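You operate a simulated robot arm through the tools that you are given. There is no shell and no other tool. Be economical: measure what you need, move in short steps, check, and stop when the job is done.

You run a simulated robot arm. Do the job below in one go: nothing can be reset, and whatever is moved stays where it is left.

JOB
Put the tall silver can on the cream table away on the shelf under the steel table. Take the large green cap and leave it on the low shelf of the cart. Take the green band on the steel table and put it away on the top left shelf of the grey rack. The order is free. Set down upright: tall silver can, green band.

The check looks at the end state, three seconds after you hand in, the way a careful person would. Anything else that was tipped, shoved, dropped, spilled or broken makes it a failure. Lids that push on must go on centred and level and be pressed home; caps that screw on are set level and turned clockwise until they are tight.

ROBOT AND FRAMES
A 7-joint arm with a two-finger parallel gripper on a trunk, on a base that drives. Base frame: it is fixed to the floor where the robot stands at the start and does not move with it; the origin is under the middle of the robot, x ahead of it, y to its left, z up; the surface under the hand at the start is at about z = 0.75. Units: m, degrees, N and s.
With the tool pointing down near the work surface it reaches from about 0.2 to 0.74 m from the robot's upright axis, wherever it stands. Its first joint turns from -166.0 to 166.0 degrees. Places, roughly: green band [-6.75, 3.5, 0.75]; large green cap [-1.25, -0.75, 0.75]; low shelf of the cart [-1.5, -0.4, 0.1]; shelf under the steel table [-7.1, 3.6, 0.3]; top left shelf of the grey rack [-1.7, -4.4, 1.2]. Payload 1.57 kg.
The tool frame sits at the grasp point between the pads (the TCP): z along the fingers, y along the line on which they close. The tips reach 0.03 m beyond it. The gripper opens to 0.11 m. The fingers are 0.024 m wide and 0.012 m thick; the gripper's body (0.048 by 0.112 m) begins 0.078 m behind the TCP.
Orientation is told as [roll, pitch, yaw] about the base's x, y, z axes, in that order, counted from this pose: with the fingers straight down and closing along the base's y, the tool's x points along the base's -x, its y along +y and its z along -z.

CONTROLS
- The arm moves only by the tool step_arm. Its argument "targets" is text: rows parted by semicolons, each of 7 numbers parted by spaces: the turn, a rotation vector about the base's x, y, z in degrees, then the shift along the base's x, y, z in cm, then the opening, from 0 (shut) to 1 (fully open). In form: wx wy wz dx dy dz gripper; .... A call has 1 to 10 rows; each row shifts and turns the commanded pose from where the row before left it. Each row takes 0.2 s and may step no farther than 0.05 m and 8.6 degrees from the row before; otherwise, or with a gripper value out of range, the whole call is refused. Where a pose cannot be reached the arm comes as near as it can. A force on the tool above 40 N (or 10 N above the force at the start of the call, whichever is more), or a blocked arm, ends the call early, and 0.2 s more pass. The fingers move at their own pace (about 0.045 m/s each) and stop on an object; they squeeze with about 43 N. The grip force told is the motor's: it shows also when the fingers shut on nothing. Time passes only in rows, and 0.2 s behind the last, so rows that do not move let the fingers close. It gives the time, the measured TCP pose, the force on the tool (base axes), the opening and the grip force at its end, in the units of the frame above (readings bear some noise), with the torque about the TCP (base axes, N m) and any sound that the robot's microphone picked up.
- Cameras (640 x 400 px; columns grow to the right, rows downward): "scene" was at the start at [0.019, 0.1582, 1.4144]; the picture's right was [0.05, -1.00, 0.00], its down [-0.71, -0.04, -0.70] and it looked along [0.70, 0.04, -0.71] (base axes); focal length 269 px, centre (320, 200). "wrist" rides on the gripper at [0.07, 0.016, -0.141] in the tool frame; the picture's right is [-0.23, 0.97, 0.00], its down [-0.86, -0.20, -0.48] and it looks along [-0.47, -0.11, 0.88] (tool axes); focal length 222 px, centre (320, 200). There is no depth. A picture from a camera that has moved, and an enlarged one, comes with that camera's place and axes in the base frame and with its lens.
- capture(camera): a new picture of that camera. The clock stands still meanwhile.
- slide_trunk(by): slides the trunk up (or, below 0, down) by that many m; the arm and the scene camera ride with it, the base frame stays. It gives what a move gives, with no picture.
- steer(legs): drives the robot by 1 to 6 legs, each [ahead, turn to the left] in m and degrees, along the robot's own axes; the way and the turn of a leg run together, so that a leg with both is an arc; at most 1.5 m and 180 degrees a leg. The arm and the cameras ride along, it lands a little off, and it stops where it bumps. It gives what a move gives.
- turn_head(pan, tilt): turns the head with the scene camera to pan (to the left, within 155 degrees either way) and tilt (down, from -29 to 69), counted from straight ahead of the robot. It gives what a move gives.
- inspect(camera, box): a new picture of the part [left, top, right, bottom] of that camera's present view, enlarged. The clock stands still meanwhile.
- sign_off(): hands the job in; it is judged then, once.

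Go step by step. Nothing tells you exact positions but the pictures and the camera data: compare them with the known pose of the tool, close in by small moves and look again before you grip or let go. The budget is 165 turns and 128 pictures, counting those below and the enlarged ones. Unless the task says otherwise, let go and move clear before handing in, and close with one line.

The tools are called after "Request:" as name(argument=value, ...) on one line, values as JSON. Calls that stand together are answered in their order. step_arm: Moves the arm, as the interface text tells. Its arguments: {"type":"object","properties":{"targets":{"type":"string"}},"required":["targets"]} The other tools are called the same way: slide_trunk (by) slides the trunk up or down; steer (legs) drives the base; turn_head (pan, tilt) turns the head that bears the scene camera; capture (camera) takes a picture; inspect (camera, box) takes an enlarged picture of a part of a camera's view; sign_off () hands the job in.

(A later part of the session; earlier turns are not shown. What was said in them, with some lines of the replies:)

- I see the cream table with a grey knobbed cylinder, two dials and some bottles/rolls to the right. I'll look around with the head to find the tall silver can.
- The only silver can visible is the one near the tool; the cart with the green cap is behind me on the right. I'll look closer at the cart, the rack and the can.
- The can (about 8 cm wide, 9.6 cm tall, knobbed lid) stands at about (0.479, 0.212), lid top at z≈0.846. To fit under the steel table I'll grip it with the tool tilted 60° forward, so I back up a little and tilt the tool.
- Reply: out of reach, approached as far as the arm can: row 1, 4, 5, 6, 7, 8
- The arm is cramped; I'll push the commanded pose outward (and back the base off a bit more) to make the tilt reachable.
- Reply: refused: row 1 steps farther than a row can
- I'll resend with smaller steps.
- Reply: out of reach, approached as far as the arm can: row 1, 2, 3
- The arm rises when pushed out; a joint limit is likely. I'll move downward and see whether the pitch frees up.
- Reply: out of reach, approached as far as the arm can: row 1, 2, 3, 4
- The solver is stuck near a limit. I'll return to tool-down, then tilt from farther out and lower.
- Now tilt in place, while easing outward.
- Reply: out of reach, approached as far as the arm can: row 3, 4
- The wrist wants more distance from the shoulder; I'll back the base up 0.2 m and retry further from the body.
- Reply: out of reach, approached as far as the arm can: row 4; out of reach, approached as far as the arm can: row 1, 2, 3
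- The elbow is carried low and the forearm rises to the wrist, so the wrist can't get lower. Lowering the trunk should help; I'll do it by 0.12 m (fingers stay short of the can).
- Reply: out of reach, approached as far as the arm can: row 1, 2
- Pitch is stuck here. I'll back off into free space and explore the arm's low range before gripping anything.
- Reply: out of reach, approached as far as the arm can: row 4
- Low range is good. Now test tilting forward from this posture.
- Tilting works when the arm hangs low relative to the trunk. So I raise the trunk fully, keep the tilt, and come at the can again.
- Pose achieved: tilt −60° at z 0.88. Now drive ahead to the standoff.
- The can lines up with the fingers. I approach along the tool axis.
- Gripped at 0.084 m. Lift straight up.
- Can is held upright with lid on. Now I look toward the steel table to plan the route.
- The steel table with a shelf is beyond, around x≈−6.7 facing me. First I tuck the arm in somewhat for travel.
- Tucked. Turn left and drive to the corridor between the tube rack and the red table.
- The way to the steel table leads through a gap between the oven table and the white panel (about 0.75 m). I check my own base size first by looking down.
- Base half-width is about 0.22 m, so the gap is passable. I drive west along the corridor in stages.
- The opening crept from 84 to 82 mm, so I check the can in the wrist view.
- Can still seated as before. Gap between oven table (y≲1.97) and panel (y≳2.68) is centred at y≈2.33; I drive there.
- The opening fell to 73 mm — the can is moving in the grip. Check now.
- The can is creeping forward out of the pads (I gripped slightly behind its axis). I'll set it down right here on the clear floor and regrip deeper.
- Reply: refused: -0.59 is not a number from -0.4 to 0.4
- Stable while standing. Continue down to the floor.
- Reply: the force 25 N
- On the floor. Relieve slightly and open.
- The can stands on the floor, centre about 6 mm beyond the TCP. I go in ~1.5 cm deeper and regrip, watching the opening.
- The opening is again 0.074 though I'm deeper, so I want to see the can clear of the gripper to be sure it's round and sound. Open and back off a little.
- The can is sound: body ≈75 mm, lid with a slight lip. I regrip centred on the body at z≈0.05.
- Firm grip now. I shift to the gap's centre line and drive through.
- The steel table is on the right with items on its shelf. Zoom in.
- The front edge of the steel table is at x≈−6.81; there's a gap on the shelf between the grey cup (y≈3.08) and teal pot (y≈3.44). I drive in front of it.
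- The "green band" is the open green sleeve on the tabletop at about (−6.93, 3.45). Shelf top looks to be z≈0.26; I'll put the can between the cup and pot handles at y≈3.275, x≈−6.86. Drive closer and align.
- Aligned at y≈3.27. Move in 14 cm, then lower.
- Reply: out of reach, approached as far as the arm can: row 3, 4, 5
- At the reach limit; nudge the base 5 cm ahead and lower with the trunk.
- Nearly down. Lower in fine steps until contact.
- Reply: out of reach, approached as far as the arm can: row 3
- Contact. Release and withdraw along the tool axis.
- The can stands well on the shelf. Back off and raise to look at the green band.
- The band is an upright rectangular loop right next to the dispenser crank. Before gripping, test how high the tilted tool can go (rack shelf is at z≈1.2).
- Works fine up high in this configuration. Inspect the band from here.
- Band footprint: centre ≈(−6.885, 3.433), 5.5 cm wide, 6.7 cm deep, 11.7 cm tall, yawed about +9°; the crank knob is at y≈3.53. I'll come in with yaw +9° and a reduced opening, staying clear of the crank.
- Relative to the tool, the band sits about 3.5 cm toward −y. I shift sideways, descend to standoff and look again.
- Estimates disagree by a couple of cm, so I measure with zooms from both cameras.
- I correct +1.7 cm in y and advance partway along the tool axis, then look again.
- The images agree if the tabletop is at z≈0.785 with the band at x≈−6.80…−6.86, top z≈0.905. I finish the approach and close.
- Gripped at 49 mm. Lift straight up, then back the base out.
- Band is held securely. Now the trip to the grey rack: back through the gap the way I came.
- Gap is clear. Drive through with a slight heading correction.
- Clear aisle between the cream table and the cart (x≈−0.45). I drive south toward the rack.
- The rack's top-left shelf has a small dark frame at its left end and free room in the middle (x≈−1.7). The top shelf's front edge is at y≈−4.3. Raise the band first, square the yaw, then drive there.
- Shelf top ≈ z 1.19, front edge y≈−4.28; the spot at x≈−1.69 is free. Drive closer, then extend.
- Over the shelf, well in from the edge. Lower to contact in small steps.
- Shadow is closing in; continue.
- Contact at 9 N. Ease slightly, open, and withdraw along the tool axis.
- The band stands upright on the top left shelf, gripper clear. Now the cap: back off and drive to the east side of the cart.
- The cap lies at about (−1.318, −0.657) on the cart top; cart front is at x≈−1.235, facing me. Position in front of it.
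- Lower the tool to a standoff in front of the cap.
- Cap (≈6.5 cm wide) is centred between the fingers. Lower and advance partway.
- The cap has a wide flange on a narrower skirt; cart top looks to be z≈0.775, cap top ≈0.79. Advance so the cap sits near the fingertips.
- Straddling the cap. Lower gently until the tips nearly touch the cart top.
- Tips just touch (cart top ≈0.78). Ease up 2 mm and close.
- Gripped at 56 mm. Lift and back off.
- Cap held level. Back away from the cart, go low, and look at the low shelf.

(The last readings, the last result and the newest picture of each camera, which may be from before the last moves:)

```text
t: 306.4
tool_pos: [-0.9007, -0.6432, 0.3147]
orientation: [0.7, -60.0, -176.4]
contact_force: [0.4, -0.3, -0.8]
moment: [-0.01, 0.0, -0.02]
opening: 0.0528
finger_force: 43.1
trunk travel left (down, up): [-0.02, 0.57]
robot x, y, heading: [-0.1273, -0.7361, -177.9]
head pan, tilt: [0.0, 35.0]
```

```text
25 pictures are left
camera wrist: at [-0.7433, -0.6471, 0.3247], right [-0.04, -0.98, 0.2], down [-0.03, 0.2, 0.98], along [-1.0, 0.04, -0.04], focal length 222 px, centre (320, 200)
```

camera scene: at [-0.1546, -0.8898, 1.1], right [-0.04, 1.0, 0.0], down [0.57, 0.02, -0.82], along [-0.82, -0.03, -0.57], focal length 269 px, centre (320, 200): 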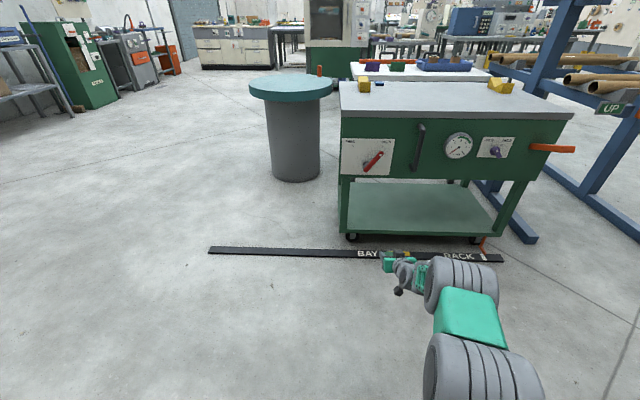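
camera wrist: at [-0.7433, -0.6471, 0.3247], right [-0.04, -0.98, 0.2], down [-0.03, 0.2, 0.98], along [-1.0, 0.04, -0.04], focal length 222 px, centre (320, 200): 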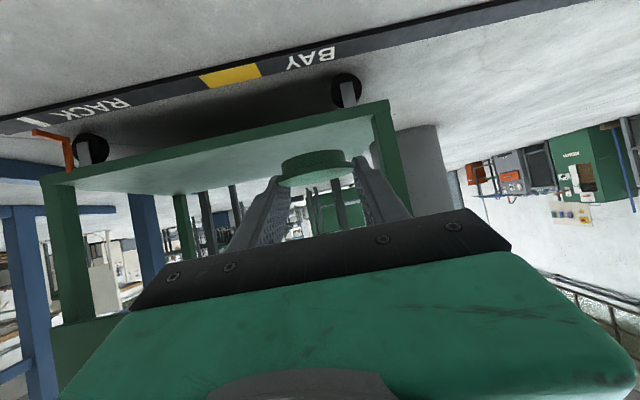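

The flange grip creeps slowly, so move on promptly: low shelf is at z≈0.15, panel bottom ≈0.42. Lower, shift a bit away from the leg and drive in.

Request:
step_arm(targets="0 0 0 0 3.5 -3.4 0; 0 0 0 0 3.5 -3.4 0; 0 0 0 0 0 -3.2 0; 0 0 0 0 0 0 0")

Request:
steer(legs=[[0.4, 0]])

Request:
capture(camera="wrist")

Request:
capture(camera="scene")

```text
t: 307.4
tool_pos: [-0.9005, -0.5696, 0.2154]
orientation: [0.6, -59.9, -176.4]
contact_force: [-1.4, 0.4, -0.4]
moment: [0.0, -0.01, 0.02]
opening: 0.0527
finger_force: 42.9
trunk travel left (down, up): [-0.02, 0.57]
robot x, y, heading: [-0.135, -0.7356, -177.7]
head pan, tilt: [0.0, 35.0]
```

```text
t: 309.9
tool_pos: [-1.3161, -0.5948, 0.216]
orientation: [0.6, -60.0, -176.0]
contact_force: [0.3, 0.4, -1.0]
moment: [0.03, -0.03, -0.02]
opening: 0.0558
finger_force: 43.3
trunk travel left (down, up): [-0.02, 0.57]
robot x, y, heading: [-0.5457, -0.7563, -177.4]
head pan, tilt: [0.0, 35.0]
```

```text
24 pictures are left
camera wrist: at [-1.1588, -0.5983, 0.2253], right [-0.03, -0.98, 0.2], down [-0.03, 0.2, 0.98], along [-1.0, 0.03, -0.04], focal length 222 px, centre (320, 200)
```

wrist: 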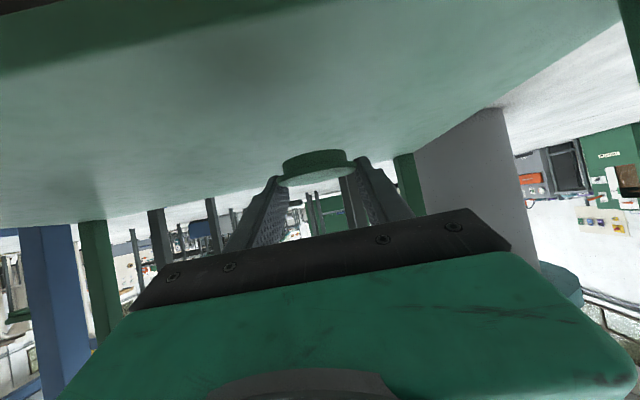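

```text
23 pictures are left
camera scene: at [-0.5672, -0.9088, 1.1001], right [-0.05, 1.0, 0.0], down [0.57, 0.03, -0.82], along [-0.82, -0.04, -0.57], focal length 269 px, centre (320, 200)
```

scene: 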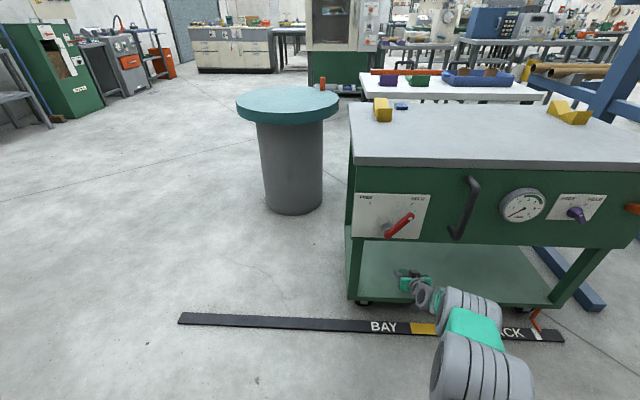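

Inside over the shelf. Reach 4 cm further and lower to contact.

Request:
step_arm(targets="0 0 0 -4 0 0 0; 0 0 0 0 0 -2 0; 0 0 0 0 0 -1 0; 0 0 0 0 0 0 0")

Request:
inspect(camera="wrist", box=[160, 50, 480, 250])

```text
t: 310.9
tool_pos: [-1.3565, -0.5981, 0.1864]
orientation: [0.6, -60.0, -175.8]
contact_force: [-0.5, -0.7, 0.6]
moment: [-0.01, 0.01, 0.01]
opening: 0.0559
finger_force: 43.2
trunk travel left (down, up): [-0.02, 0.57]
robot x, y, heading: [-0.5427, -0.7511, -177.1]
head pan, tilt: [0.0, 35.0]
```

```text
2.00 times, centred on (320, 150) of wrist
camera zoom: at [-1.1998, -0.5997, 0.1956], right [-0.03, -0.98, 0.2], down [-0.03, 0.2, 0.98], along [-1.0, 0.03, -0.04], focal length 444 px, centre (320, 300)
```

zoom: 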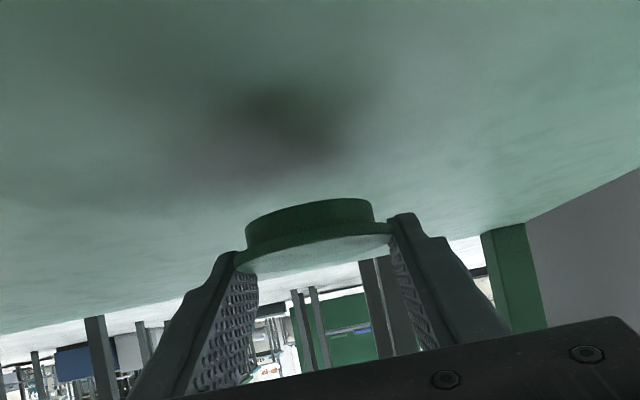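

Request:
step_arm(targets="0 0 0 0 0 -0.8 0; 0 0 0 0 0 -0.4 0; 0 0 0 0 0 -0.4 0; 0 0 0 0 0 -0.4 0; 0 0 0 0 0 0 0")

Request:
inspect(camera="wrist", box=[160, 50, 480, 250])

```text
t: 312.1
tool_pos: [-1.3567, -0.5964, 0.1676]
orientation: [0.7, -60.0, -176.0]
contact_force: [0.1, 0.8, -0.7]
moment: [-0.01, 0.01, -0.01]
opening: 0.0557
finger_force: 42.8
trunk travel left (down, up): [-0.02, 0.57]
robot x, y, heading: [-0.5466, -0.7513, -177.3]
head pan, tilt: [0.0, 35.0]
```

```text
2.00 times, centred on (320, 150) of wrist
camera zoom: at [-1.1995, -0.598, 0.1761], right [-0.03, -0.98, 0.2], down [-0.03, 0.2, 0.98], along [-1.0, 0.03, -0.04], focal length 444 px, centre (320, 300)
```

zoom: 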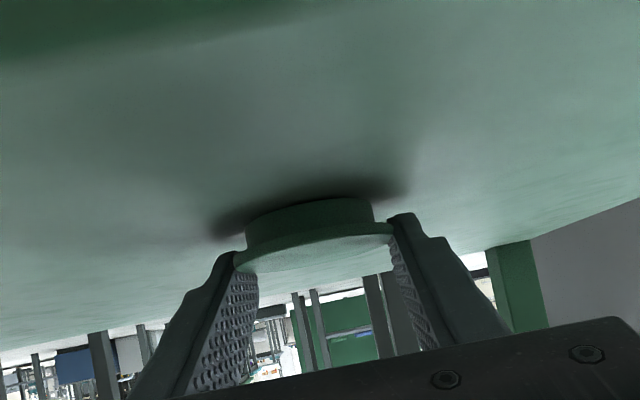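

Almost touching (compare with the cart-top view). A few more millimetres.

Request:
step_arm(targets="0 0 0 0 0 -0.2 0; 0 0 0 0 0 -0.2 0; 0 0 0 0 0 -0.2 0; 0 0 0 0 0 0 0")

```text
t: 313.1
tool_pos: [-1.3598, -0.5956, 0.1657]
orientation: [0.3, -60.6, -175.4]
contact_force: [1.2, -3.0, 20.2]
moment: [0.05, 0.02, 0.07]
opening: 0.0557
finger_force: 43.1
trunk travel left (down, up): [-0.02, 0.57]
robot x, y, heading: [-0.5432, -0.747, -177.0]
head pan, tilt: [0.0, 35.0]
```

Contact. Ease up, open, and withdraw straight back.

Request:
step_arm(targets="0 0 0 0 0 0.4 0; 0 0 0 0 0 0 0.6; 0 0 0 0 0 0 0.9; 0 0 0 0 0 0 0.95; 0 0 0 0 0 0.2 0.95; 0 0 0 4 0 1 0.95; 0 0 0 4.5 0 1.5 0.95; 0 0 0 4.5 0 1.5 0.95; 0 0 0 0 0 0 0.95")

Request:
capture(camera="wrist")

```text
t: 315.1
tool_pos: [-1.2243, -0.5932, 0.2095]
orientation: [0.6, -60.0, -175.9]
contact_force: [0.5, 0.3, -0.2]
moment: [0.0, -0.02, 0.02]
opening: 0.1045
finger_force: 0.0
trunk travel left (down, up): [-0.02, 0.57]
robot x, y, heading: [-0.5409, -0.75, -177.0]
head pan, tilt: [0.0, 35.0]
```

```text
20 pictures are left
camera wrist: at [-1.0675, -0.5966, 0.2184], right [-0.03, -0.98, 0.2], down [-0.03, 0.2, 0.98], along [-1.0, 0.03, -0.04], focal length 222 px, centre (320, 200)
```

wrist: 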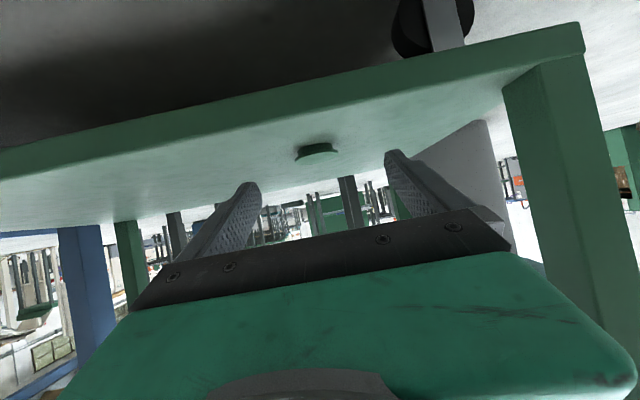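

The cap rests flat on the low shelf. Back clear and take a last look.

Request:
steer(legs=[[-0.4, 0]])

Request:
inspect(camera="scene", box=[320, 60, 580, 260])

```text
t: 317.7
tool_pos: [-0.8184, -0.5636, 0.2093]
orientation: [0.6, -60.1, -176.9]
contact_force: [0.7, -0.4, 0.8]
moment: [0.0, 0.0, 0.01]
opening: 0.1045
finger_force: 0.0
trunk travel left (down, up): [-0.02, 0.57]
robot x, y, heading: [-0.1416, -0.7355, -178.2]
head pan, tilt: [0.0, 35.0]
```

```text
2.00 times, centred on (450, 160) of scene
camera zoom: at [-0.1662, -0.8917, 1.1001], right [-0.03, 1.0, 0.0], down [0.57, 0.02, -0.82], along [-0.82, -0.03, -0.57], focal length 538 px, centre (60, 280)
```

zoom: 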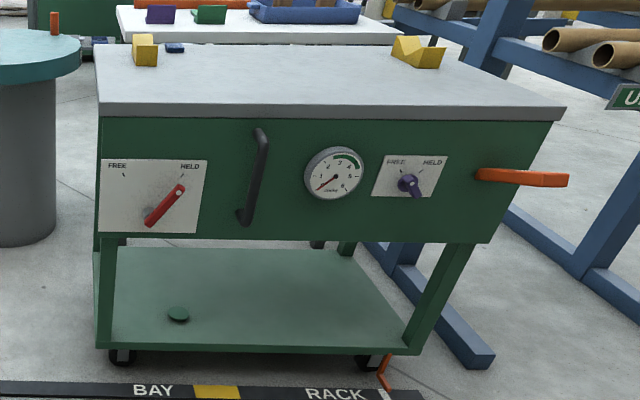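

Everything is in place: the cap is on the cart's low shelf, the can is on the shelf under the steel table and the band is on the rack. The gripper is clear, so I hand in.

Request:
sign_off()

```text
The job is handed in.
```

I put all three items away and handed the job in: the tall silver can upright on the shelf under the steel table, the green band upright on the top left shelf of the grey rack, and the large green cap on the low shelf of the cart. The can started to slip on the way, so I set it down on the floor once and picked it up again; it looked undamaged.
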